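You operate a simulated robot arm through the tools that you are given. There is no shell and no other tool.

You run a simulated robot arm. Do the job below in one go: nothing can be reset, and whatever is moved stays where it is left.

## Task
Set the weigher to Step and send the low blue and tall green cartons into lane 01.
Fine: start it, feed the low carton first, each from the blue square; press Stop when both are in; the other cartons, dials and keys stay.
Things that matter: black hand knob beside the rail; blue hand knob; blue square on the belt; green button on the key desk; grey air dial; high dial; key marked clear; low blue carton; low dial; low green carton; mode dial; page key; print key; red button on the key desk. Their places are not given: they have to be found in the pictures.

Only the result counts: the job must be done as asked and must still hold three seconds after the hand-in. Knocking over, shifting, dropping, spilling or breaking anything else fails it.

## Robot
A 7-joint arm with a two-finger gripper, fixed in place. Base frame: the origin is at the foot of the arm, x ahead of it, y to its left, z up; the work surface is at about z = 0.82. Lengths are in m, angles in rad, forces in N, time in s.
With the tool pointing down near the work surface it reaches from about 0.36 to 0.78 m from the base axis. Its first joint turns from -2.496 to 2.496 rad. Payload 2.45 kg.
The TCP is the grasp point between the finger pads, 0.026 m short of the fingertips. In the tool frame z runs along the fingers and y along their closing line. Largest opening 0.096 m; the body of the gripper starts 0.069 m behind the TCP.
Orientation is that of the tool frame in the base frame, as a unit quaternion [x, y, z, w]. With the fingers straight down and closing along the base's y, the tool's x points along the base's -x, its y along +y and its z along -z.

## Interface
- The arm moves only by the tool send_rows. Its arguments are lists of equal length, an entry for each row: "offset": the shift along the base's x, y, z in units of 500 mm (1.0 is 500 mm), a list of three; "angular": the turn, a rotation vector about the base's x, y, z in units of 180 degrees (1.0 is 180 degrees), a list of three. In form: {"offset": [[tx, ty, tz], ...], "angular": [[wx, wy, wz], ...]}. A call has 1 to 20 rows; each row is the pose to reach, as a shift and turn from the pose commanded when the call began. "gripper" is the opening, from 0 (shut) to 1 (fully open), set as the call begins (left out, the last holds). A call with a number of a shift or a turn outside -1 to 1 is refused whole. Each row takes 0.2 s and may step no farther than 0.05 m and 0.15 rad from the row before; otherwise, or with a gripper value out of range, the whole call is refused. A pose out of reach is approached as far as the arm can. The call stops where the force on the tool passes 40 N (or 10 N more than at its start, if that is more) or the arm is blocked; 0.2 s more then pass. The fingers move at their own pace and stop on an object; they squeeze with about 23 N. The grip force told is the motor's: it shows also when the fingers shut on nothing. Time passes only in rows, and 0.2 s behind the last, so rows that repeat a pose let the fingers close. The reply holds the time, the measured pose of the TCP, the force on the tool along the base axes, the opening and the grip force, in the units named above and with some noise, with the torque about the TCP (base axes, N m) and any sound that the robot's microphone picked up.
- Cameras (640 x 400 px; columns grow to the right, rows downward): "scene" is fixed at [0.0488, 0.4997, 1.372]; the picture's right is [0.11, -0.99, 0.00], its down [-0.77, -0.09, -0.64] and it looks along [0.63, 0.07, -0.77] (base axes); focal length 214 px, centre (320, 200). "wrist" rides on the gripper at [0.082, 0.003, -0.098] in the tool frame; the picture's right is [-0.04, 1.00, 0.00], its down [-0.73, -0.03, -0.68] and it looks along [-0.68, -0.03, 0.73] (tool axes); focal length 256 px, centre (320, 200).
- grab_frame(camera): a new picture of that camera. It takes no simulated time.
- lift_body(by): slides the trunk up (or, below 0, down) by that many m; the arm rides with it, the base frame stays. It gives what a move gives, with no picture.
- probe_pixels(camera, pixels): for up to 12 pixels [column, row] of the newest picture of that camera ("zoom" is the newest enlarged one), the place [x, y, z] in the base frame of the surface seen there, good to about 0.002 m. It takes no simulated time.
- zoom(camera, box): a new picture of the part [left, top, right, bottom] of that camera's present view, enlarged. It takes no simulated time.
- finish_job(): hands the job in; it is judged then, once.

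Unless the task says otherwise, let go and move clear before handing in.

The tools are called after ">>>" as name(argument=value, ...) on one line, values as JSON. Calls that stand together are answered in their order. send_rows: Moves the arm, as the interface text tells. Its arguments: {"type":"object","properties":{"offset":{"type":"array"},"angular":{"type":"array"},"gripper":{"type":"number"}},"required":["offset","angular"]} The other tools are called the same way: lift_body (by) slides the trunk up or down; grab_frame (camera) takes a picture; probe_pixels (camera, pixels) gives the place of the surface under pixels of a picture; zoom (camera, box) takes an enlarged picture of a part of a camera's view; finish_job () hands the job in.

At the start:

```text
t: 0.0
tool_pos: [0.5255, 0.2573, 1.0899]
tcp_rot: [-0.001, 1.0, -0.001, 0.0]
force: [-0.5, -0.2, -0.3]
torque: [-0.02, 0.02, -0.02]
gripper_width: 0.0962
finger_force: 0.0
trunk travel left (down, up): [-0.55, 0.09]
```

scene: 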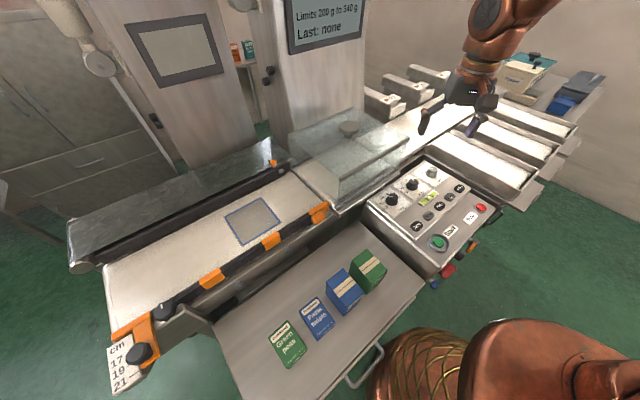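
wrist: 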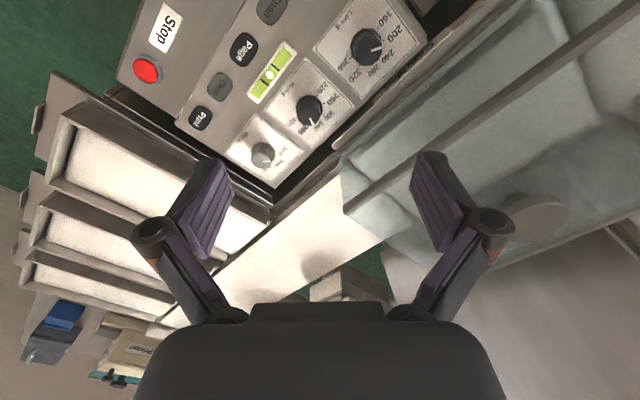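

The scene shows a checkweigher with the belt, a blue square near (252,222), a key desk near (425,215), four cartons near (330,310), and reject lanes at the upper right. I'll enlarge the important parts before moving.

>>> zoom(camera="scene", box=[360, 150, 510, 290])

>>> zoom(camera="scene", box=[240, 230, 400, 380])

>>> zoom(camera="scene", box=[230, 0, 390, 100])

>>> zoom(camera="scene", box=[60, 130, 340, 390])

>>> zoom(camera="scene", box=[340, 40, 620, 220])

>>> zoom(camera="wrist", box=[100, 0, 440, 210])

```text
2.86 times, centred on (435, 220) of scene
```

zoom: 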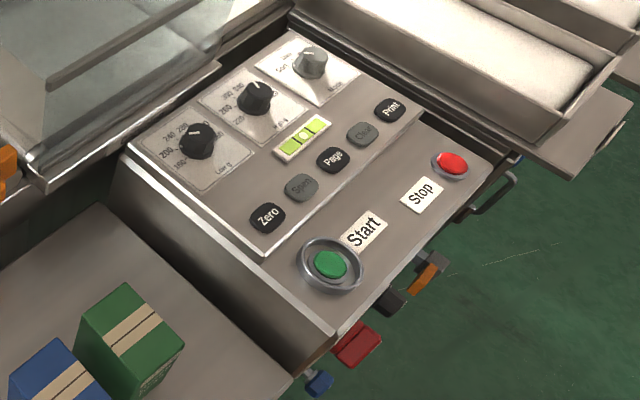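

```text
2.67 times, centred on (320, 305) of scene
```

zoom: 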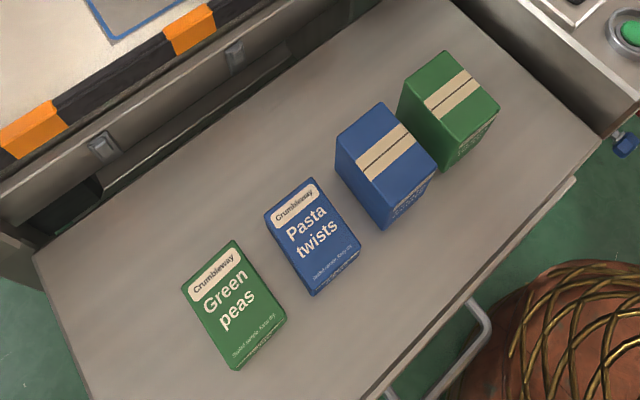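

```text
4.00 times, centred on (310, 50) of scene
```

zoom: 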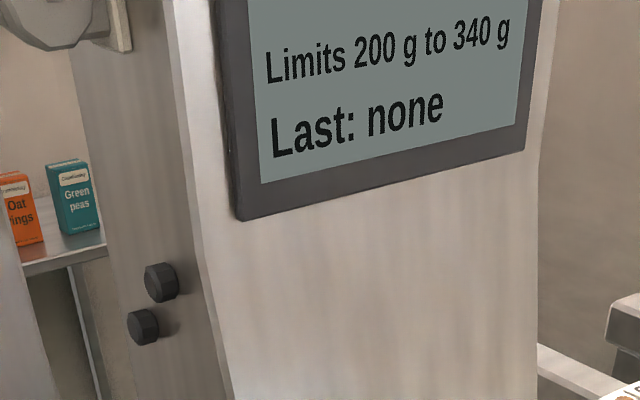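

```text
1.54 times, centred on (200, 260) of scene
```

zoom: 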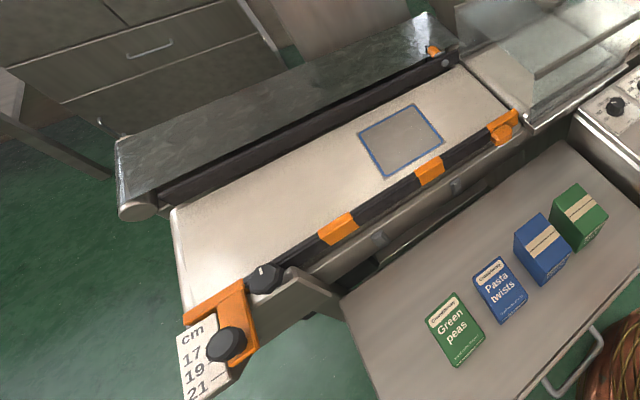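

```text
2.22 times, centred on (480, 130) of scene
```

zoom: 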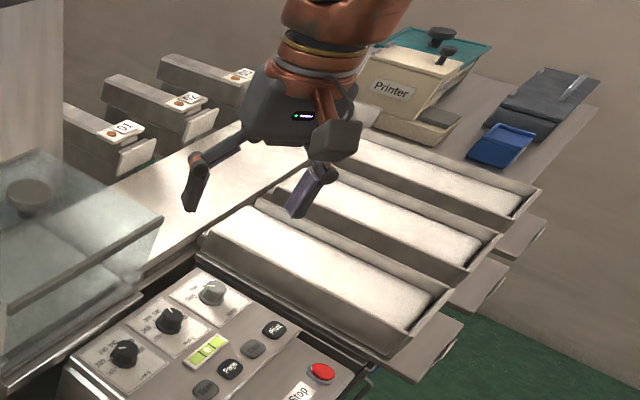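

```text
1.88 times, centred on (270, 105) of wrist
```

zoom: 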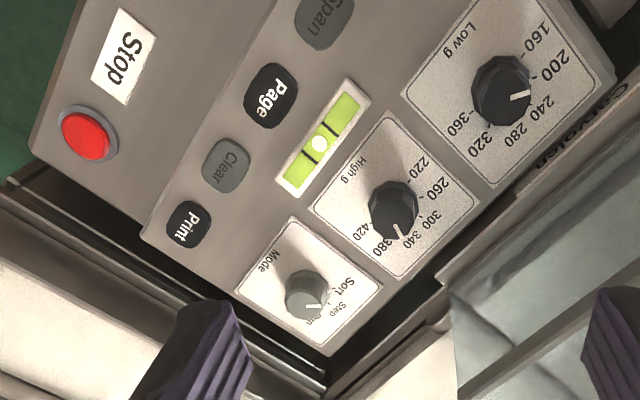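

The wrist view shows the grey mode dial near (263,153) with labels Sort, Step and a third partly hidden. I'll enlarge it and probe the main objects.

>>> zoom(camera="wrist", box=[220, 105, 310, 195])

>>> zoom(camera="scene", box=[415, 155, 455, 190])

>>> grab_frame(camera="scene")

>>> probe_pixels(camera="scene", pixels=[[432, 172], [412, 184], [391, 199], [438, 242], [482, 208], [253, 221], [231, 214], [266, 199], [280, 220], [240, 244], [320, 210], [271, 163]])

>>> probe_pixels(camera="scene", pixels=[[289, 340], [318, 316], [345, 285], [370, 262], [274, 326], [294, 318], [304, 348], [288, 366], [308, 300], [322, 340], [332, 326], [305, 305]])

```text
4.44 times, centred on (265, 150) of wrist
```

zoom: 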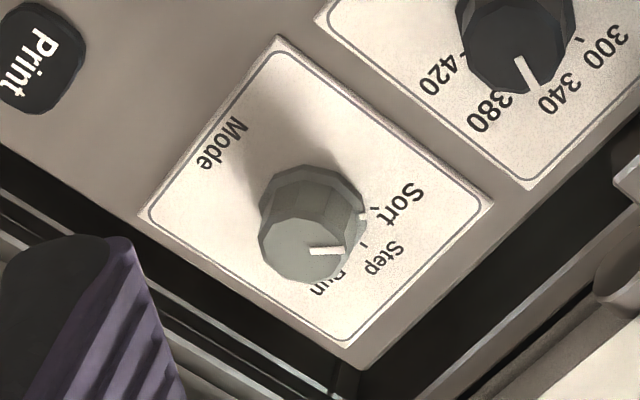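

```text
11.43 times, centred on (435, 172) of scene
```

zoom: 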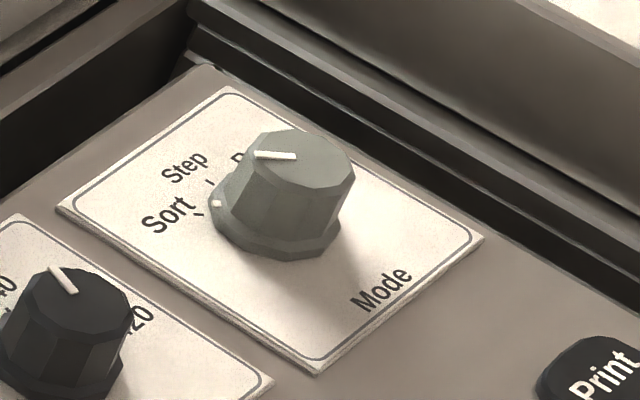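

```text
taken
```

scene: 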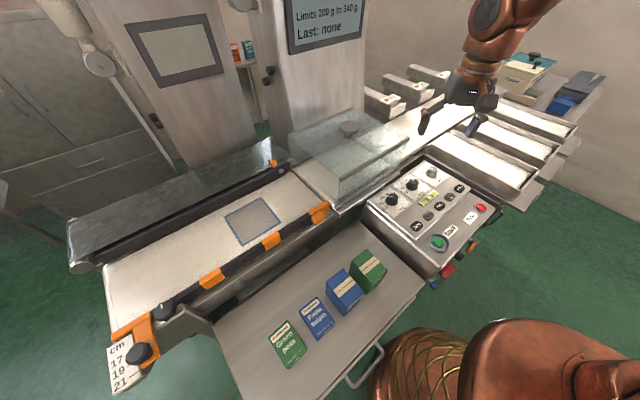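

```text
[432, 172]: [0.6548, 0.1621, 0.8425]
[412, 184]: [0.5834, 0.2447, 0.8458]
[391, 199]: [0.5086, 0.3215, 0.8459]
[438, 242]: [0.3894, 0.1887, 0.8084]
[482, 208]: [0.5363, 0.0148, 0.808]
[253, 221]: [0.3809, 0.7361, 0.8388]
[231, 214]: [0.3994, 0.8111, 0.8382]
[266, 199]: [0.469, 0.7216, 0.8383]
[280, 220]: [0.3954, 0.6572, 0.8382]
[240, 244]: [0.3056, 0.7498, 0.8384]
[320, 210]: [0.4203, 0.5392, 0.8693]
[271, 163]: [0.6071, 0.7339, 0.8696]
```

```text
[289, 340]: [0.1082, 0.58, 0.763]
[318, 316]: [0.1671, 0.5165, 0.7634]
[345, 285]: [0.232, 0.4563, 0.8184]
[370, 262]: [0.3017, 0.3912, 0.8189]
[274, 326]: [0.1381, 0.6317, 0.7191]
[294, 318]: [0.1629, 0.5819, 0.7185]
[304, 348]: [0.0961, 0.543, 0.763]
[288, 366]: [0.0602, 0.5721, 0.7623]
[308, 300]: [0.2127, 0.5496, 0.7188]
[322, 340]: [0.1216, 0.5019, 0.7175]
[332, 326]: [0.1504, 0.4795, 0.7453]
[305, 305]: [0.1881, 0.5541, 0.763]
```

The mode dial's base mark sits at Sort, so Step is one notch clockwise seen from above. Belt z is about 0.838, the tray about 0.718, the low cartons' tops are at 0.763 and the tall ones' at 0.819. I'll measure the cartons, the panel and the square more finely.

>>> zoom(camera="scene", box=[264, 240, 394, 370])

```text
3.08 times, centred on (329, 305) of scene
```

zoom: 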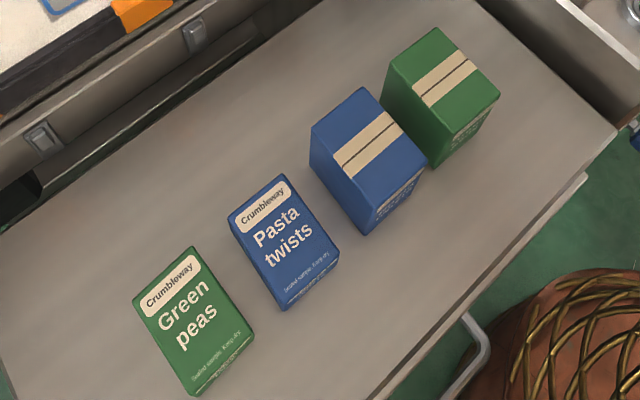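

The low blue carton's top corners are near zoom pixels (232,206), (281,178), (336,252) and (286,296). The tall green's are near (390,66), (436,31), (496,96) and (446,132). I'll probe them.

>>> probe_pixels(camera="zoom", pixels=[[233, 207], [281, 179], [334, 252], [286, 295], [390, 66], [435, 32], [495, 97], [447, 130], [316, 127], [362, 92], [421, 162], [374, 201]])

>>> probe_pixels(camera="zoom", pixels=[[137, 302], [189, 250], [251, 330], [195, 380], [260, 260], [290, 240], [370, 60], [270, 170], [480, 150], [440, 240], [340, 300], [280, 330]])

```text
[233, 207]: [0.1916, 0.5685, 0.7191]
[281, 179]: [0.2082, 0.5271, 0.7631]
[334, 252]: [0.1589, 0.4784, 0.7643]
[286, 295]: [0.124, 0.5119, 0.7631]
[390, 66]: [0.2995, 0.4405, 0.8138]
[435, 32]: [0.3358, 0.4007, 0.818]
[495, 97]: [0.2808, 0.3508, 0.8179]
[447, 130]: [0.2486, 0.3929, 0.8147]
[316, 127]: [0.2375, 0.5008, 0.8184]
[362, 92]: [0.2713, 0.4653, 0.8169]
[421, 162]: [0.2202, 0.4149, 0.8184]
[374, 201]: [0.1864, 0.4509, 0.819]
```

```text
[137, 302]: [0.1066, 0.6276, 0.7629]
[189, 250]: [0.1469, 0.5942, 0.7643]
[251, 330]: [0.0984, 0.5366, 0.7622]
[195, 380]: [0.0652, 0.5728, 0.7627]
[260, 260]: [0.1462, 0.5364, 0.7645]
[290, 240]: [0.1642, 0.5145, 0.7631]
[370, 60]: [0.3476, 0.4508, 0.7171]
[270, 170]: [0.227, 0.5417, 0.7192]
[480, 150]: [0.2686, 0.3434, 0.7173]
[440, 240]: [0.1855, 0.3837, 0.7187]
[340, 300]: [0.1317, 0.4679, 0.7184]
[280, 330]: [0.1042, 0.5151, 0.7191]
```

The tall green's top centre is about (0.291,0.396) and the low blue's about (0.166,0.520), each roughly 0.05 along the belt and 0.073 across it. The square's centre is at a radius of about 0.83, beyond straight-down reach, so I'll probe the robot links, the rails and the panel.

>>> probe_pixels(camera="scene", pixels=[[480, 340], [560, 350], [590, 390], [430, 360], [500, 30], [485, 70], [470, 90], [540, 5], [470, 50], [420, 390], [600, 340], [530, 330]])

>>> probe_pixels(camera="scene", pixels=[[240, 262], [260, 250], [290, 232], [316, 212], [210, 277], [250, 248], [232, 262], [150, 320], [200, 200], [240, 178], [280, 165], [140, 225]])

>>> zoom(camera="scene", box=[190, 170, 340, 270])

```text
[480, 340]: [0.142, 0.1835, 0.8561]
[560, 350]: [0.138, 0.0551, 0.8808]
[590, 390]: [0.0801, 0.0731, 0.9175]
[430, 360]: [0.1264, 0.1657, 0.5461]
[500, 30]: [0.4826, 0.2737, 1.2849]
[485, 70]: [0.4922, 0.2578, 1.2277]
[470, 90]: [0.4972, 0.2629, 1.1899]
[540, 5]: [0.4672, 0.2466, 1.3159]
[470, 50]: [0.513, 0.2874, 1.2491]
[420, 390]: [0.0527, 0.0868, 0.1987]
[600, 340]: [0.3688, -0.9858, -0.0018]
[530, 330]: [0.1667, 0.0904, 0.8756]
```

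```text
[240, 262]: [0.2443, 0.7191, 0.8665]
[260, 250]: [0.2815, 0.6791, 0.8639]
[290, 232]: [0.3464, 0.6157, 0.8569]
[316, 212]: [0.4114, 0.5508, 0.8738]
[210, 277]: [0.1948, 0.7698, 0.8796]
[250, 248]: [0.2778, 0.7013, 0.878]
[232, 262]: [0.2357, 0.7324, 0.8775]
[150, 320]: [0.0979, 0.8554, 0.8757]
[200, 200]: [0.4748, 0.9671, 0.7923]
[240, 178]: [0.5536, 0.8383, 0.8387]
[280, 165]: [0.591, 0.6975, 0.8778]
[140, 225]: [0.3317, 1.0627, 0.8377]
```

```text
4.00 times, centred on (265, 220) of scene
```

zoom: 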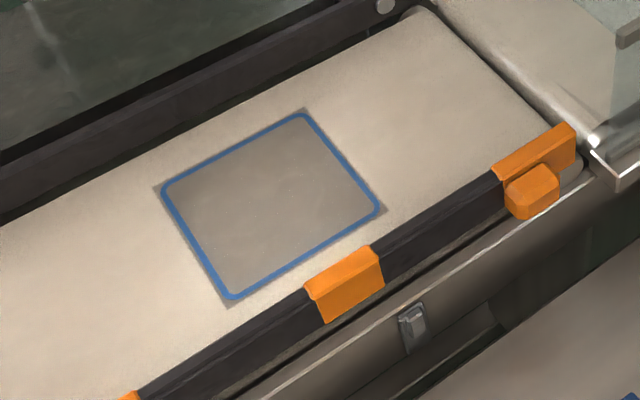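

The near rail's inner top edge is about 0.10 m from the square's centre and its top is at z 0.878, so there is room. I'll probe the square's corners in this zoom, and the panel surface.

>>> probe_pixels(camera="zoom", pixels=[[164, 188], [302, 116], [379, 209], [230, 296], [270, 205], [550, 135], [400, 30], [440, 20], [380, 5], [600, 60], [520, 100], [330, 285]])

>>> zoom(camera="scene", box=[360, 150, 500, 260])

```text
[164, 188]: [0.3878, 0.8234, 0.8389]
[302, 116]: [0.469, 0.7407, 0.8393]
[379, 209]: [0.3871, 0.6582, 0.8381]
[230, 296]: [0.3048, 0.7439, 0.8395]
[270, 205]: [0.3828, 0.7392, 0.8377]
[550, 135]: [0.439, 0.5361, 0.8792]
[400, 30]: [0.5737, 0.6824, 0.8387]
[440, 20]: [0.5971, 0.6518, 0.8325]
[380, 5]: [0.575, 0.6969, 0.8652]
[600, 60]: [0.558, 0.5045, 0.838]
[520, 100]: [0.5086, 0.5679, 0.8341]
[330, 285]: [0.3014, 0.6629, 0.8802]
```

```text
3.64 times, centred on (430, 205) of scene
```

zoom: 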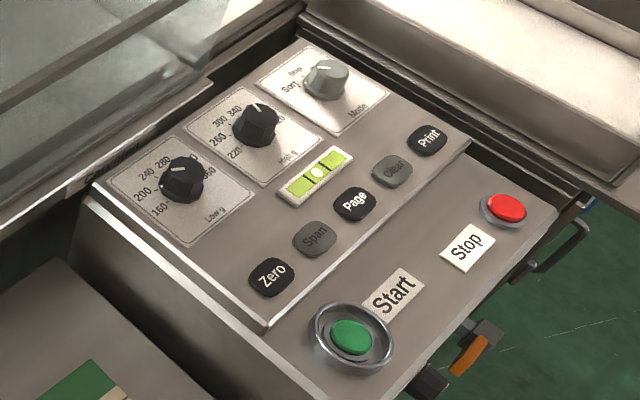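

The square's centre is (0.387,0.742), side about 0.116, turned 45 degrees. Next I'll probe the mode dial (zoom 326,78), the Start button (350,336), the Stop button (507,207) and the panel planes.

>>> probe_pixels(camera="zoom", pixels=[[350, 336], [507, 207], [326, 72], [330, 90], [345, 128], [265, 85], [305, 48], [400, 130], [230, 260], [470, 160], [415, 290], [325, 350]])

>>> zoom(camera="scene", box=[415, 155, 455, 190])

```text
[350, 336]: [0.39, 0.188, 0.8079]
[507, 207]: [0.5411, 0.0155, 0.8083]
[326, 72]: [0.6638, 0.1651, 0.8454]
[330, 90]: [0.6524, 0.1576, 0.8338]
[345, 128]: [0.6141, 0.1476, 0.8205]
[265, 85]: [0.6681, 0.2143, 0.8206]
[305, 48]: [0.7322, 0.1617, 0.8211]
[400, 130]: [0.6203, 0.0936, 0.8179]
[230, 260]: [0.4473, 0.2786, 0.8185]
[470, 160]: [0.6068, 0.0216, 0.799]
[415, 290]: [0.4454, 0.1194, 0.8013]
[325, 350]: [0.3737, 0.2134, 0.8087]
```

```text
11.43 times, centred on (435, 172) of scene
```

zoom: 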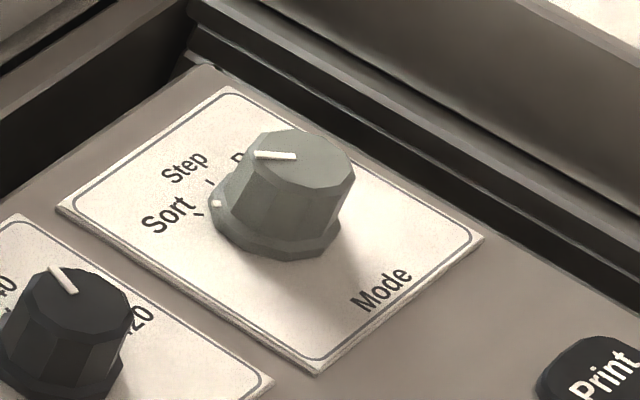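

The panel is level at about z 0.82, the mode dial's top is at about 0.845 and the button tops are at 0.808. I'll probe the dial's outline, pointer and label ticks.

>>> probe_pixels(camera="zoom", pixels=[[256, 156], [293, 156], [250, 165], [352, 172], [300, 133], [298, 184], [325, 187], [217, 204], [200, 214], [211, 185], [168, 215], [185, 167]])

>>> probe_pixels(camera="zoom", pixels=[[240, 158], [230, 90], [65, 210], [320, 370], [480, 238], [340, 235], [215, 225], [270, 255], [270, 140], [340, 150], [265, 215], [315, 230]])

```text
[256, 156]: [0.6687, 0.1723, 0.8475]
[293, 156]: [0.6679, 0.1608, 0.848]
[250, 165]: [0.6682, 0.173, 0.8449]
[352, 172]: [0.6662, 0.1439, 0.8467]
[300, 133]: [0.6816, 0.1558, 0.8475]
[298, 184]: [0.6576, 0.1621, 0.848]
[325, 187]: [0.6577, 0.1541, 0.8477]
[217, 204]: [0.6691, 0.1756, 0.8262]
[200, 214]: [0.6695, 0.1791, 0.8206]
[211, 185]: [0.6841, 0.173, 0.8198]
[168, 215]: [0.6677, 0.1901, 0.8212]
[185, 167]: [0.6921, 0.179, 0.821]
```

```text
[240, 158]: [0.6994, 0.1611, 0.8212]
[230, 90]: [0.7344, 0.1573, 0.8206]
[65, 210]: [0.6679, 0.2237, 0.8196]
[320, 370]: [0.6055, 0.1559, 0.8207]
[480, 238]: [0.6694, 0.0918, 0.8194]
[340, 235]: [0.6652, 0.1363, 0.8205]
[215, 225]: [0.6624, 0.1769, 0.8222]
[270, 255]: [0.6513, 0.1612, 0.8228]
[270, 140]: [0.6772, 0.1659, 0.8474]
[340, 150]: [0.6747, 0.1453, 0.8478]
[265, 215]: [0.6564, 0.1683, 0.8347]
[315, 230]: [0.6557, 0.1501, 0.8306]
```

The mode dial's axis is about (0.669,0.158), its top radius about 0.0145, with Sort at 90° (+y), Step at 45° and Run near 0°. So I need a turn of -45° about z. I'll move above the dial first with the fingers part open and turned +22.5°.

>>> send_rows(offset=[[0.048, -0.033, -0.03], [0.096, -0.066, -0.06], [0.144, -0.099, -0.09], [0.192, -0.132, -0.13], [0.24, -0.165, -0.18], [0.287, -0.1986, -0.23], [0.287, -0.1986, -0.28]], angular=[[0, 0, 0.02], [0, 0, 0.04], [0, 0, 0.06], [0, 0, 0.08], [0, 0, 0.1], [0, 0, 0.125], [0, 0, 0.125]], gripper=0.62)

>>> grab_frame(camera="wrist")

>>> grab_frame(camera="scene")

```text
t: 1.6
tool_pos: [0.6685, 0.1582, 0.9508]
tcp_rot: [-0.196, 0.981, 0.0, 0.0]
force: [0.0, 0.8, 0.3]
torque: [-0.02, -0.01, -0.03]
gripper_width: 0.0593
finger_force: 0.1
trunk travel left (down, up): [-0.55, 0.09]
```

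```text
taken
```

wrist: 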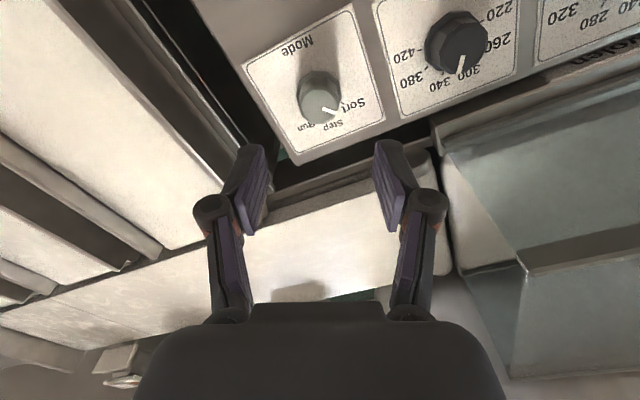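

```text
taken
```

scene: 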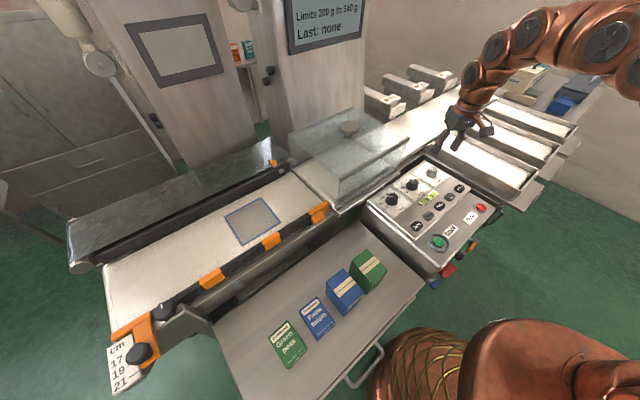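

The hand is above the mode dial, which appears at wrist (320,97), straight below the TCP. I'll check the dial's centre in an enlarged wrist view.

>>> zoom(camera="wrist", box=[240, 40, 400, 140])

```text
4.00 times, centred on (320, 90) of wrist
```

zoom: 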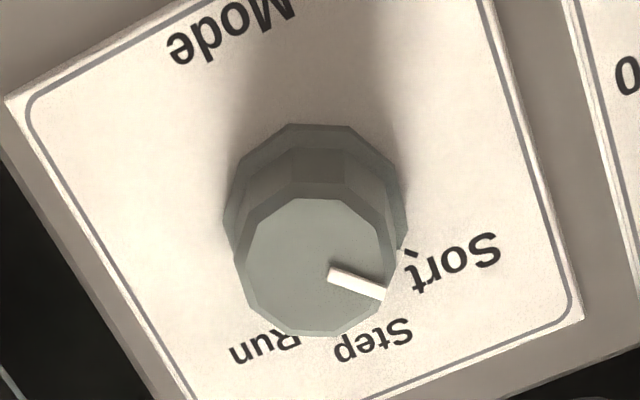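

>>> probe_pixels(camera="zoom", pixels=[[240, 265], [396, 260], [316, 200], [316, 330], [316, 264], [228, 215], [405, 225], [320, 128], [10, 100], [487, 5], [580, 315], [410, 253]])

```text
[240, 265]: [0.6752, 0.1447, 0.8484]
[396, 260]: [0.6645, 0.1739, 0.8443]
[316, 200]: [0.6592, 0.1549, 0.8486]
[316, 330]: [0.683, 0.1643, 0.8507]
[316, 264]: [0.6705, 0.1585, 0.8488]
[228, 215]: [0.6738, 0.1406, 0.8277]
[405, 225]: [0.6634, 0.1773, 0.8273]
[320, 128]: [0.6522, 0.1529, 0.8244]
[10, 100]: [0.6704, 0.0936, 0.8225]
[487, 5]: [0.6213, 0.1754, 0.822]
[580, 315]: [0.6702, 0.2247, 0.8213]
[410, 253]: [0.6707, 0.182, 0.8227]
```

The dial's centre reads about (0.6698,0.159) with its flange top at z 0.828, so I'll descend to TCP z of about 0.856 with a 1 mm correction, then close.

>>> send_rows(offset=[[0.002, 0.0014, -0.05], [0.002, 0.0014, -0.1], [0.002, 0.0014, -0.15], [0.002, 0.0014, -0.188]], angular=[[0, 0, 0], [0, 0, 0], [0, 0, 0], [0, 0, 0]])

>>> send_rows(offset=[[0, 0, 0], [0, 0, 0], [0, 0, 0], [0, 0, 0]], angular=[[0, 0, 0], [0, 0, 0], [0, 0, 0], [0, 0, 0]], gripper=0.0)

>>> zoom(camera="wrist", box=[220, 80, 420, 230])

```text
t: 2.6
tool_pos: [0.6688, 0.1591, 0.8562]
tcp_rot: [-0.195, 0.981, 0.0, 0.0]
force: [0.1, -0.3, 0.7]
torque: [0.01, -0.01, -0.03]
gripper_width: 0.0594
finger_force: 0.0
trunk travel left (down, up): [-0.55, 0.09]
```

```text
t: 3.6
tool_pos: [0.6699, 0.1577, 0.8564]
tcp_rot: [-0.195, 0.981, 0.0, 0.001]
force: [6.6, -12.2, 4.8]
torque: [-0.54, -0.13, -0.02]
gripper_width: 0.0398
finger_force: 45.3
trunk travel left (down, up): [-0.55, 0.09]
```

```text
2.67 times, centred on (320, 155) of wrist
```

zoom: 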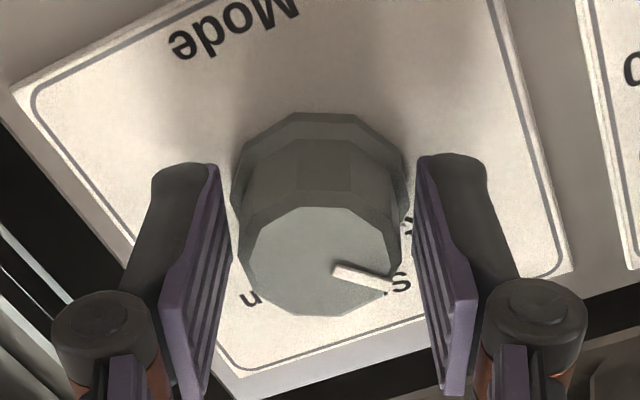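

The opening of 0.0398 says the tips closed on the flange rather than the knob body, and the 14 N side force says I'm about 1.5 mm off in +y. I'll open, shift and lift 4 mm, then close again on the knob itself.

>>> send_rows(offset=[[0, 0, 0], [0, 0, 0], [0.0014, -0.003, 0.009], [0.0014, -0.003, 0.009]], angular=[[0, 0, 0], [0, 0, 0], [0, 0, 0], [0, 0, 0]], gripper=0.6)

>>> send_rows(offset=[[0, 0, 0], [0, 0, 0], [0, 0, 0], [0, 0, 0]], angular=[[0, 0, 0], [0, 0, 0], [0, 0, 0], [0, 0, 0]], gripper=0.0)

>>> zoom(camera="wrist", box=[220, 80, 420, 230])

```text
t: 4.6
tool_pos: [0.67, 0.1579, 0.8613]
tcp_rot: [-0.195, 0.981, 0.0, 0.0]
force: [0.7, 0.3, 0.0]
torque: [-0.01, 0.05, 0.02]
gripper_width: 0.0578
finger_force: 0.1
trunk travel left (down, up): [-0.55, 0.09]
```

```text
t: 5.6
tool_pos: [0.6699, 0.1565, 0.8607]
tcp_rot: [-0.195, 0.981, -0.001, 0.0]
force: [-1.7, 0.2, -0.4]
torque: [0.1, 0.0, 0.02]
gripper_width: 0.0395
finger_force: 44.9
trunk travel left (down, up): [-0.55, 0.09]
```

```text
2.67 times, centred on (320, 155) of wrist
```

zoom: 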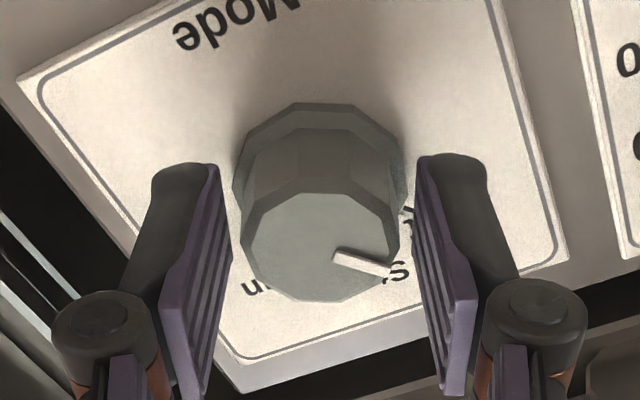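

The grip is now balanced, with side force near zero and an opening of 0.0395 on the dial's skirt. I'll turn -45° about z towards Step.

>>> send_rows(offset=[[0, 0, 0], [0, 0, 0], [0, 0, 0], [0, 0, 0], [0, 0, 0], [0, 0, 0], [0, 0, 0], [0, 0, 0], [0, 0, 0]], angular=[[0, 0, -0.031], [0, 0, -0.0625], [0, 0, -0.094], [0, 0, -0.125], [0, 0, -0.156], [0, 0, -0.1875], [0, 0, -0.219], [0, 0, -0.25], [0, 0, -0.25]])

>>> zoom(camera="wrist", box=[220, 80, 420, 230])

>>> zoom(camera="scene", box=[400, 130, 480, 200])

```text
t: 7.6
tool_pos: [0.6696, 0.1567, 0.8609]
tcp_rot: [0.195, 0.981, -0.001, 0.0]
force: [-11.4, 12.8, -6.6]
torque: [0.56, 0.45, 0.01]
gripper_width: 0.0395
finger_force: 45.1
trunk travel left (down, up): [-0.55, 0.09]
```

```text
2.67 times, centred on (320, 155) of wrist
```

zoom: 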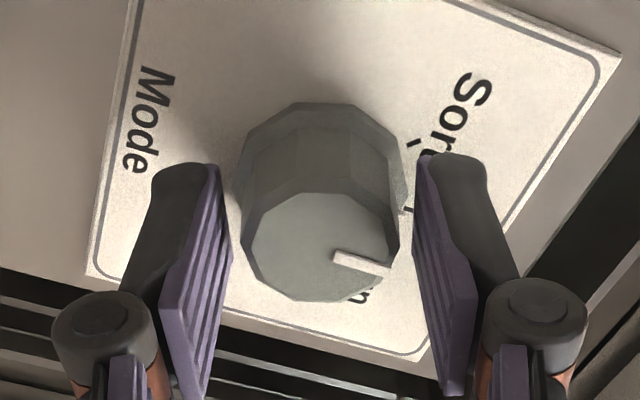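

```text
5.71 times, centred on (440, 165) of scene
```

zoom: 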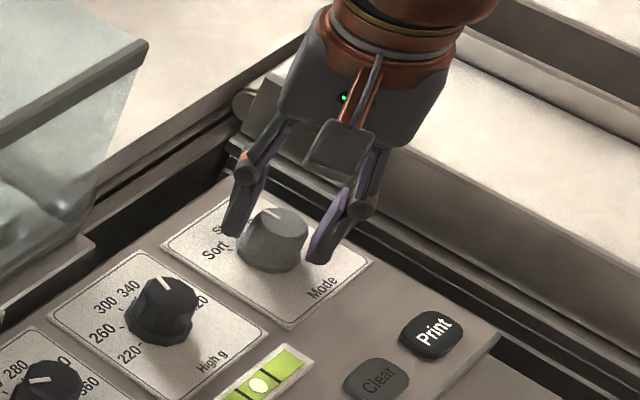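

The dial turned with the hand, and its pointer now lies by the Step tick. I'll open, rise clear and check it.

>>> send_rows(offset=[[0, 0, 0], [0, 0, 0], [0, 0, 0], [0, 0, 0.06], [0, 0, 0.14], [0, 0, 0.2]], angular=[[0, 0, 0], [0, 0, 0], [0, 0, 0], [0, 0, 0], [0, 0, 0], [0, 0, 0]], gripper=0.65)

>>> zoom(camera="wrist", box=[240, 40, 400, 140])

>>> grab_frame(camera="scene")

```text
t: 9.0
tool_pos: [0.6737, 0.1557, 0.9631]
tcp_rot: [0.195, 0.981, 0.001, 0.001]
force: [-0.6, -0.3, -0.1]
torque: [0.01, 0.02, 0.01]
gripper_width: 0.0622
finger_force: 0.0
trunk travel left (down, up): [-0.55, 0.09]
```

```text
4.00 times, centred on (320, 90) of wrist
```

zoom: 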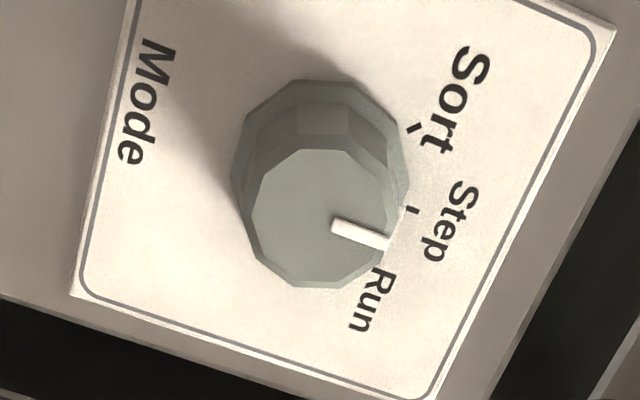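

```text
taken
```

scene: 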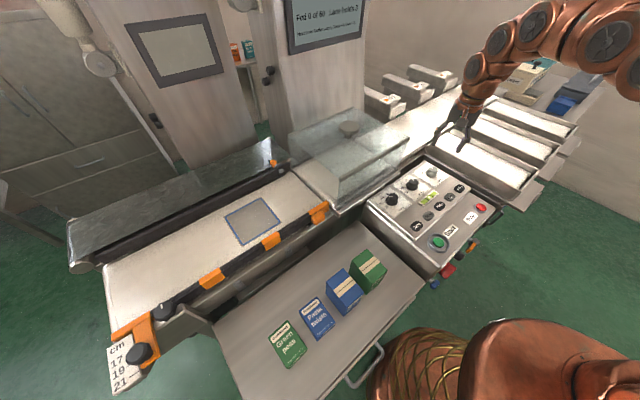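

The mode dial now points at Step and the scene display has changed (upper screen at 325,20). I'll read it closely.

>>> zoom(camera="scene", box=[280, 0, 370, 56])

>>> zoom(camera="scene", box=[130, 10, 230, 90])

>>> zoom(camera="scene", box=[415, 155, 455, 190])

```text
7.11 times, centred on (325, 28) of scene
```

zoom: 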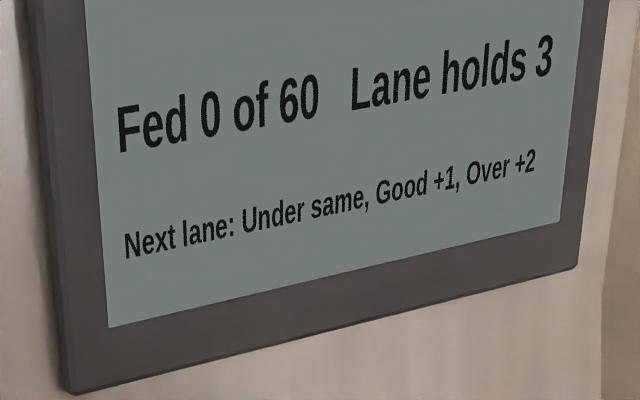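

```text
5.00 times, centred on (180, 50) of scene
```

zoom: 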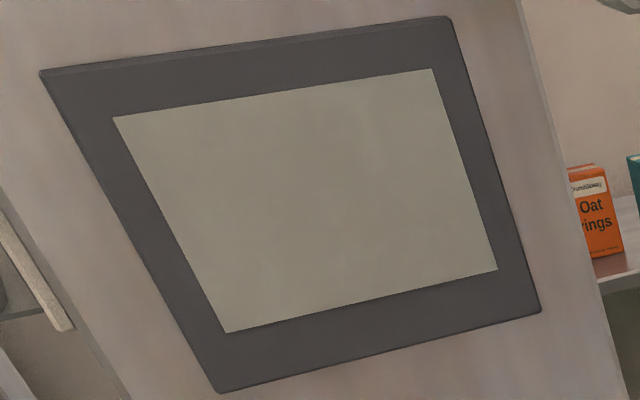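

```text
11.43 times, centred on (435, 172) of scene
```

zoom: 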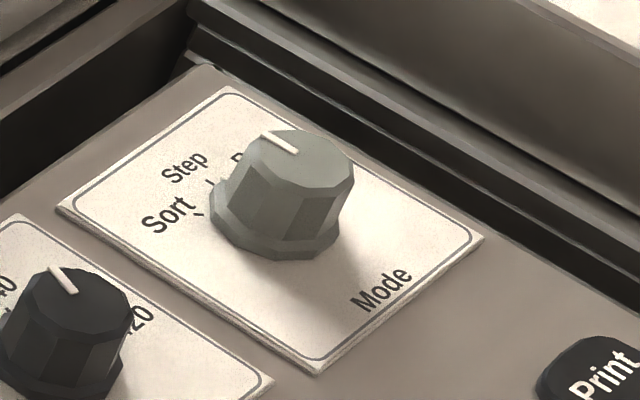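

The screen reads "Fed 0 of 60, Lane holds 3" and "Next lane: Under same, Good +1, Over +2", so an under-weight low carton first keeps lane 01 for the tall one. Before starting, I'll probe the cover and columns so I can test my reach over the square safely.

>>> probe_pixels(camera="scene", pixels=[[349, 128], [340, 150], [300, 150], [410, 140], [360, 190], [272, 162], [320, 212], [240, 130], [300, 120], [155, 310], [140, 355], [270, 90]])

>>> probe_pixels(camera="scene", pixels=[[380, 97], [408, 83], [430, 72], [372, 105], [480, 160], [500, 130], [540, 120], [400, 120], [430, 105], [350, 110], [500, 170], [525, 185]])

```text
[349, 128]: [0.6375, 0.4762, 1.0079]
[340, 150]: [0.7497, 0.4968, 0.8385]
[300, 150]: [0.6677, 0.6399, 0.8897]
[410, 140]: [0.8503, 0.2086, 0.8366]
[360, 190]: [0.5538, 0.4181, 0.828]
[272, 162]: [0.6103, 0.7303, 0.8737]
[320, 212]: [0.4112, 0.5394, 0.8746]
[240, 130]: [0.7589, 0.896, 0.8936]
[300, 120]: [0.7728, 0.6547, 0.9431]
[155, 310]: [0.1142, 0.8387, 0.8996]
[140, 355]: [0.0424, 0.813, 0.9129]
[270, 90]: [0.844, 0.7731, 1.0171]
```

```text
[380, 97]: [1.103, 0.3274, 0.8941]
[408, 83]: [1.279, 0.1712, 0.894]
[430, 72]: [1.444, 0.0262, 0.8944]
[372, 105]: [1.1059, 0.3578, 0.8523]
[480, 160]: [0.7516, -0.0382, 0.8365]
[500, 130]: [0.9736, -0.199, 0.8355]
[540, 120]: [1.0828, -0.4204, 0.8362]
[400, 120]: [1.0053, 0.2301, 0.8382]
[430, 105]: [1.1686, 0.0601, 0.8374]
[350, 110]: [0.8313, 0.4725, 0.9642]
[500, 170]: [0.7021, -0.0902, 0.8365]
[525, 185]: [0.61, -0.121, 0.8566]
```

The cover's knob rises to about z 1.01 at (0.64,0.48), so I'll swing around at z 1.1 nearer to the base. I'll stop short of the square at about (0.30,0.58,1.05), turning so the closing line lies along the belt.

>>> send_rows(offset=[[-0.0564, 0.0587, 0.0304], [-0.1128, 0.1174, 0.0608], [-0.1692, 0.1761, 0.0912], [-0.2256, 0.2348, 0.1216], [-0.282, 0.2935, 0.152], [-0.3384, 0.3522, 0.1824], [-0.3948, 0.4109, 0.2128], [-0.4512, 0.4696, 0.2432], [-0.508, 0.528, 0.274], [-0.556, 0.592, 0.254], [-0.604, 0.656, 0.234], [-0.652, 0.72, 0.214], [-0.7, 0.784, 0.194], [-0.748, 0.848, 0.174]], angular=[[0, 0, 0.0268], [0, 0, 0.0536], [0, 0, 0.0804], [0, 0, 0.1072], [0, 0, 0.134], [0, 0, 0.1608], [0, 0, 0.1876], [0, 0, 0.2144], [0, 0, 0.2412], [0, 0, 0.268], [0, 0, 0.2948], [0, 0, 0.3216], [0, 0, 0.3484], [0, 0, 0.375]])

>>> grab_frame(camera="scene")

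>>> grab_frame(camera="wrist")

```text
t: 12.0
tool_pos: [0.2954, 0.5792, 1.0465]
tcp_rot: [-0.384, 0.923, -0.001, -0.002]
force: [-0.4, -1.0, 0.6]
torque: [0.05, 0.02, 0.04]
gripper_width: 0.0625
finger_force: 0.0
trunk travel left (down, up): [-0.55, 0.09]
```

```text
taken
```

scene: 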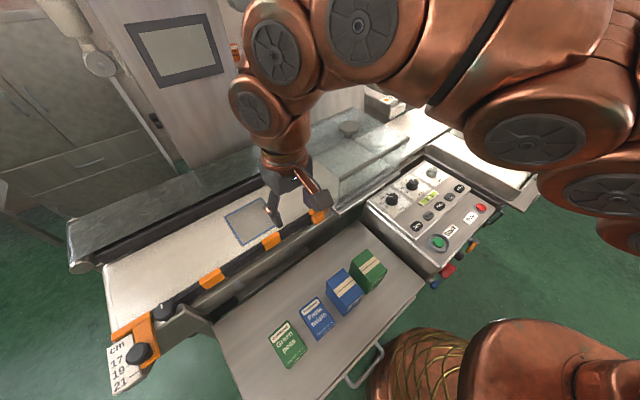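

```text
taken
```

wrist: 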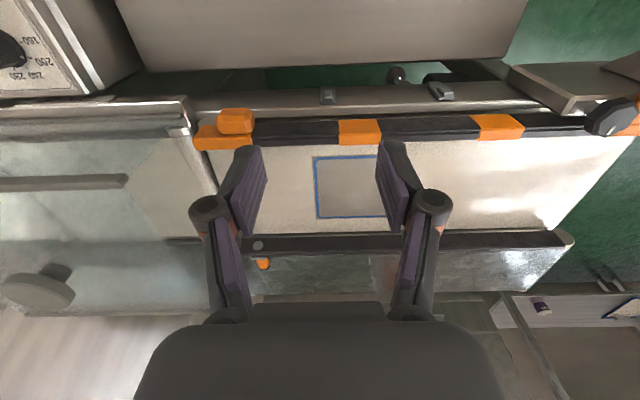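

The hand is turned 45° with the square visible ahead at wrist (347,187). I'll now try a straight-down hover over the square's centre at z 0.93 to learn the true reach.

>>> send_rows(offset=[[0.031, 0.054, -0.0387], [0.061, 0.109, -0.0773], [0.092, 0.163, -0.116], [0.123, 0.217, -0.155], [0.153, 0.272, -0.193], [0.184, 0.326, -0.232], [0.184, 0.326, -0.232], [0.184, 0.326, -0.232]], angular=[[0, 0, 0], [0, 0, 0], [0, 0, 0], [0, 0, 0], [0, 0, 0], [0, 0, 0], [0, 0, 0], [0, 0, 0]])

>>> grab_frame(camera="wrist")

>>> grab_frame(camera="scene")

```text
t: 13.8
tool_pos: [0.3454, 0.663, 0.9329]
tcp_rot: [-0.382, 0.924, 0.0, 0.0]
force: [0.2, -0.7, 0.2]
torque: [0.03, 0.01, 0.02]
gripper_width: 0.0625
finger_force: 0.1
out of reach, approached as far as the arm can: row 3, 4, 5, 6, 7, 8
trunk travel left (down, up): [-0.55, 0.09]
```

```text
taken
```

wrist: 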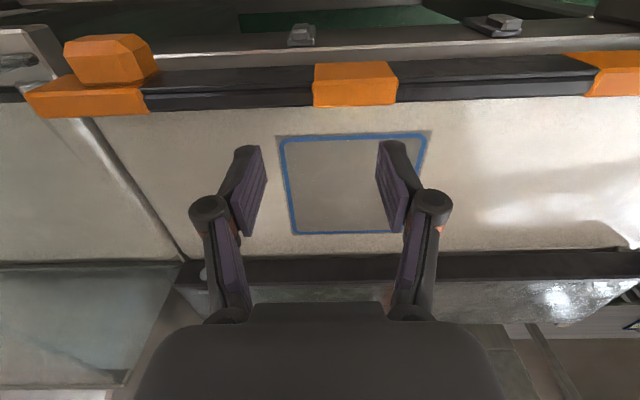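

```text
taken
```

scene: 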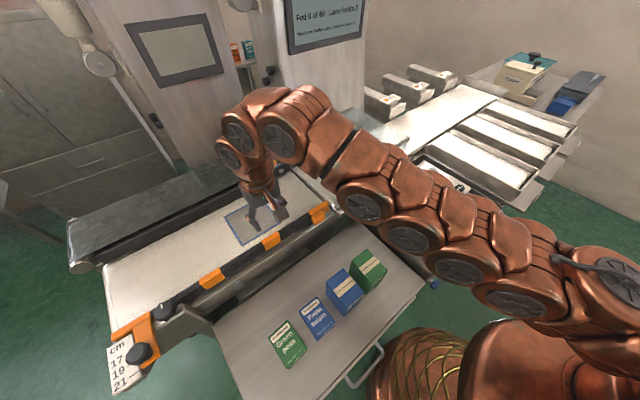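

Straight down the arm only reached a radius of 0.748 at z 0.93, so placing on the square needs an outward lean about the belt axis plus the trunk raised. I'll raise the trunk by 0.085 m and see.

>>> lift_body(by=0.085)

```text
t: 15.0
tool_pos: [0.3464, 0.663, 1.0191]
tcp_rot: [-0.383, 0.924, 0.0, 0.0]
force: [-0.9, -1.0, 0.7]
torque: [0.01, -0.01, -0.01]
gripper_width: 0.0628
finger_force: 0.1
trunk travel left (down, up): [-0.635, 0.005]
```

The trunk is up and the TCP is at z 1.019. I'll now lean the tool 22° outward about the belt axis with no shift, to see how the reach and the commanded pose behave.

>>> send_rows(offset=[[0, 0, 0], [0, 0, 0], [0, 0, 0], [0, 0, 0], [0, 0, 0]], angular=[[0.0216, -0.0216, 0], [0.0432, -0.0432, 0], [0.0648, -0.0648, 0], [0.0864, -0.0864, 0], [0.0864, -0.0864, 0]])

```text
t: 16.2
tool_pos: [0.3455, 0.6634, 1.0177]
tcp_rot: [-0.376, 0.906, 0.074, 0.177]
force: [-0.7, 0.0, 0.5]
torque: [0.01, -0.04, 0.0]
gripper_width: 0.0625
finger_force: 0.0
trunk travel left (down, up): [-0.635, 0.005]
```

The tool now leans 22° outward and the commanded pose was clamped to the reached one. I'll try again for the square's centre at z 0.93.

>>> send_rows(offset=[[0.021, 0.039, -0.044], [0.042, 0.078, -0.088], [0.062, 0.117, -0.132], [0.083, 0.156, -0.176], [0.083, 0.156, -0.176]], angular=[[0, 0, 0], [0, 0, 0], [0, 0, 0], [0, 0, 0], [0, 0, 0]])

>>> grab_frame(camera="wrist")

>>> grab_frame(camera="scene")

```text
t: 17.4
tool_pos: [0.3884, 0.7411, 0.9297]
tcp_rot: [-0.375, 0.907, 0.072, 0.177]
force: [-0.5, -0.5, 0.5]
torque: [0.01, -0.04, 0.01]
gripper_width: 0.0623
finger_force: 0.0
trunk travel left (down, up): [-0.635, 0.005]
```

```text
taken
```

wrist: 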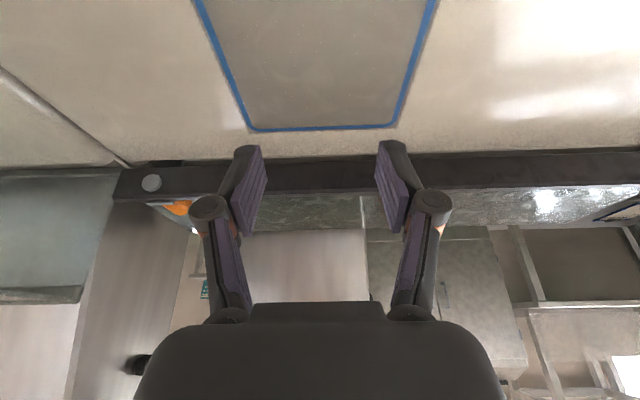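

```text
taken
```

scene: 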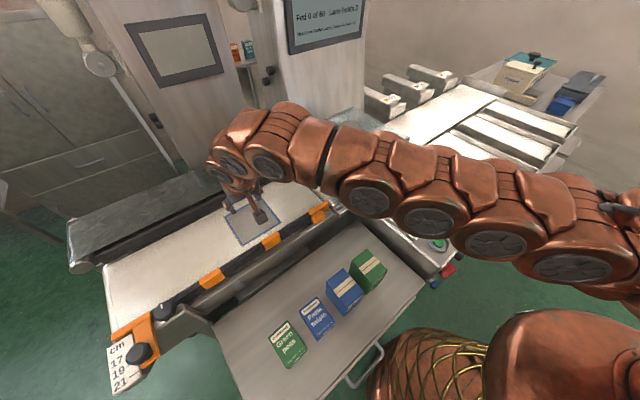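

With the lean and the raised trunk the hand reaches (0.388,0.741,0.93), right over the square, so this pose will work for placing. Next I'll retreat, straighten the tool and go above the green Start button at (0.390,0.188) with the fingers shut.

>>> send_rows(offset=[[-0.035, -0.064, 0.048], [-0.07, -0.129, 0.096], [-0.106, -0.193, 0.144], [-0.141, -0.258, 0.192], [-0.176, -0.322, 0.24]], angular=[[-0.01728, 0.01728, 0], [-0.03456, 0.03456, 0], [-0.05184, 0.05184, 0], [-0.06912, 0.06912, 0], [-0.0864, 0.0864, 0]], gripper=0.0)

>>> send_rows(offset=[[0.02, -0.0867, -0.0067], [0.04, -0.173, -0.0133], [0.06, -0.26, -0.02], [0.08, -0.347, -0.0267], [0.1, -0.433, -0.0333], [0.12, -0.52, -0.04], [0.135, -0.586, -0.105], [0.15, -0.652, -0.17], [0.165, -0.718, -0.235], [0.18, -0.784, -0.3]], angular=[[0, 0, -0.025], [0, 0, -0.05], [0, 0, -0.075], [0, 0, -0.1], [0, 0, -0.125], [0, 0, -0.15], [0, 0, -0.175], [0, 0, -0.2], [0, 0, -0.225], [0, 0, -0.25]])

>>> grab_frame(camera="wrist")

>>> grab_frame(camera="scene")

```text
t: 18.6
tool_pos: [0.2976, 0.581, 1.0509]
tcp_rot: [-0.382, 0.924, -0.001, -0.001]
force: [0.6, -0.1, -0.2]
torque: [-0.02, -0.02, 0.03]
gripper_width: 0.0001
finger_force: 23.5
trunk travel left (down, up): [-0.635, 0.005]
```

```text
t: 20.8
tool_pos: [0.388, 0.1843, 0.9007]
tcp_rot: [0.001, 1.0, 0.0, 0.0]
force: [-0.6, 1.1, -0.1]
torque: [-0.01, 0.0, -0.02]
gripper_width: 0.0
finger_force: 22.8
trunk travel left (down, up): [-0.635, 0.005]
```

```text
taken
```

wrist: 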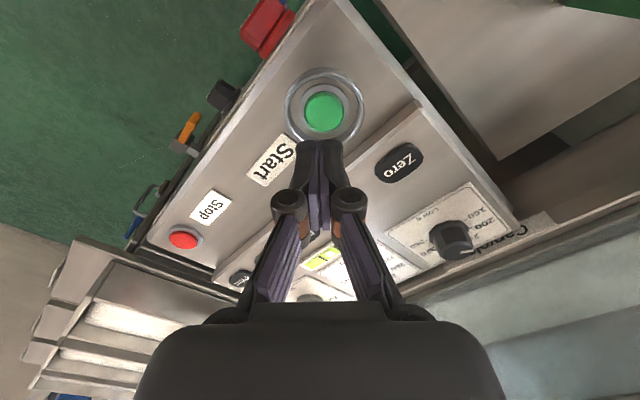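

```text
taken
```

scene: 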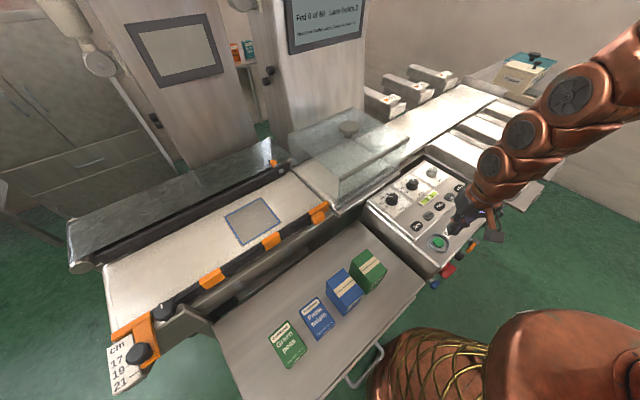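

The Start button sits at wrist (324,112) inside a raised collar. I'll enlarge it and measure the collar against the closed fingertips.

>>> zoom(camera="wrist", box=[260, 50, 400, 150])

```text
4.00 times, centred on (330, 100) of wrist
```

zoom: 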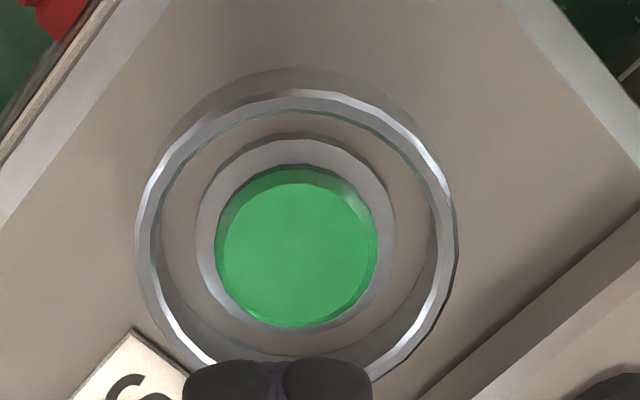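

>>> probe_pixels(camera="zoom", pixels=[[220, 245], [374, 250], [296, 175], [296, 320], [296, 250], [147, 230], [447, 235], [295, 97], [205, 250], [300, 150], [175, 290], [100, 300]])

>>> zoom(camera="scene", box=[415, 220, 465, 265])

```text
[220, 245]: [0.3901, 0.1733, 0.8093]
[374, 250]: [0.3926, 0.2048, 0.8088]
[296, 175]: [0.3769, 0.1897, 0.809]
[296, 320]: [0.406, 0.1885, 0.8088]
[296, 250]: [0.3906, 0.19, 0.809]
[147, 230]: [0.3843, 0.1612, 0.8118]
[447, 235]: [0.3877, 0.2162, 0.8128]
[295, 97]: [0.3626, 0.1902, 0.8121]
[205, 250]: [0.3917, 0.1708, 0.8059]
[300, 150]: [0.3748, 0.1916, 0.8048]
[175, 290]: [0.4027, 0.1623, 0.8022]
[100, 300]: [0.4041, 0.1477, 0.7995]
```

```text
8.89 times, centred on (440, 242) of scene
```

zoom: 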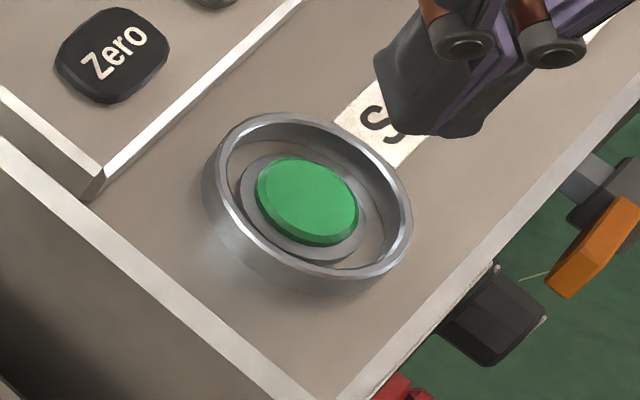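

The button's centre is (0.391,0.189) with its top at 0.809, and the collar's inner radius of about 0.027 clears the closed fingertips. I'll descend in fine steps to press Start.

>>> send_rows(offset=[[0.006, 0.0094, -0.05], [0.006, 0.0094, -0.1], [0.006, 0.0094, -0.124], [0.006, 0.0094, -0.13], [0.006, 0.0094, -0.135], [0.006, 0.0094, -0.14]], angular=[[0, 0, 0], [0, 0, 0], [0, 0, 0], [0, 0, 0], [0, 0, 0], [0, 0, 0]])

>>> grab_frame(camera="scene")

```text
t: 22.2
tool_pos: [0.3925, 0.1917, 0.8309]
tcp_rot: [-0.001, 1.0, 0.001, 0.0]
force: [1.7, 0.5, 2.6]
torque: [-0.05, -0.03, -0.02]
gripper_width: 0.0057
finger_force: 28.5
trunk travel left (down, up): [-0.635, 0.005]
heard: click
```

```text
taken
```

scene: 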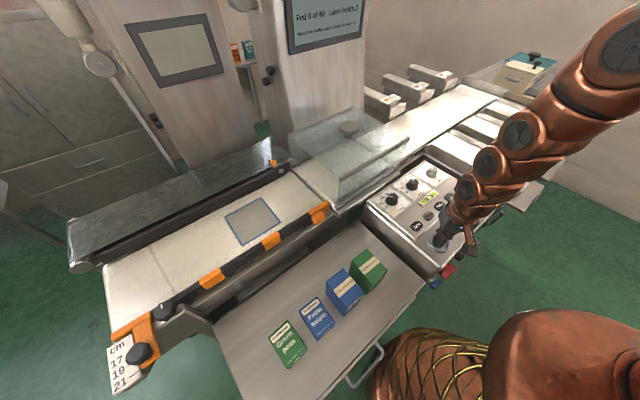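

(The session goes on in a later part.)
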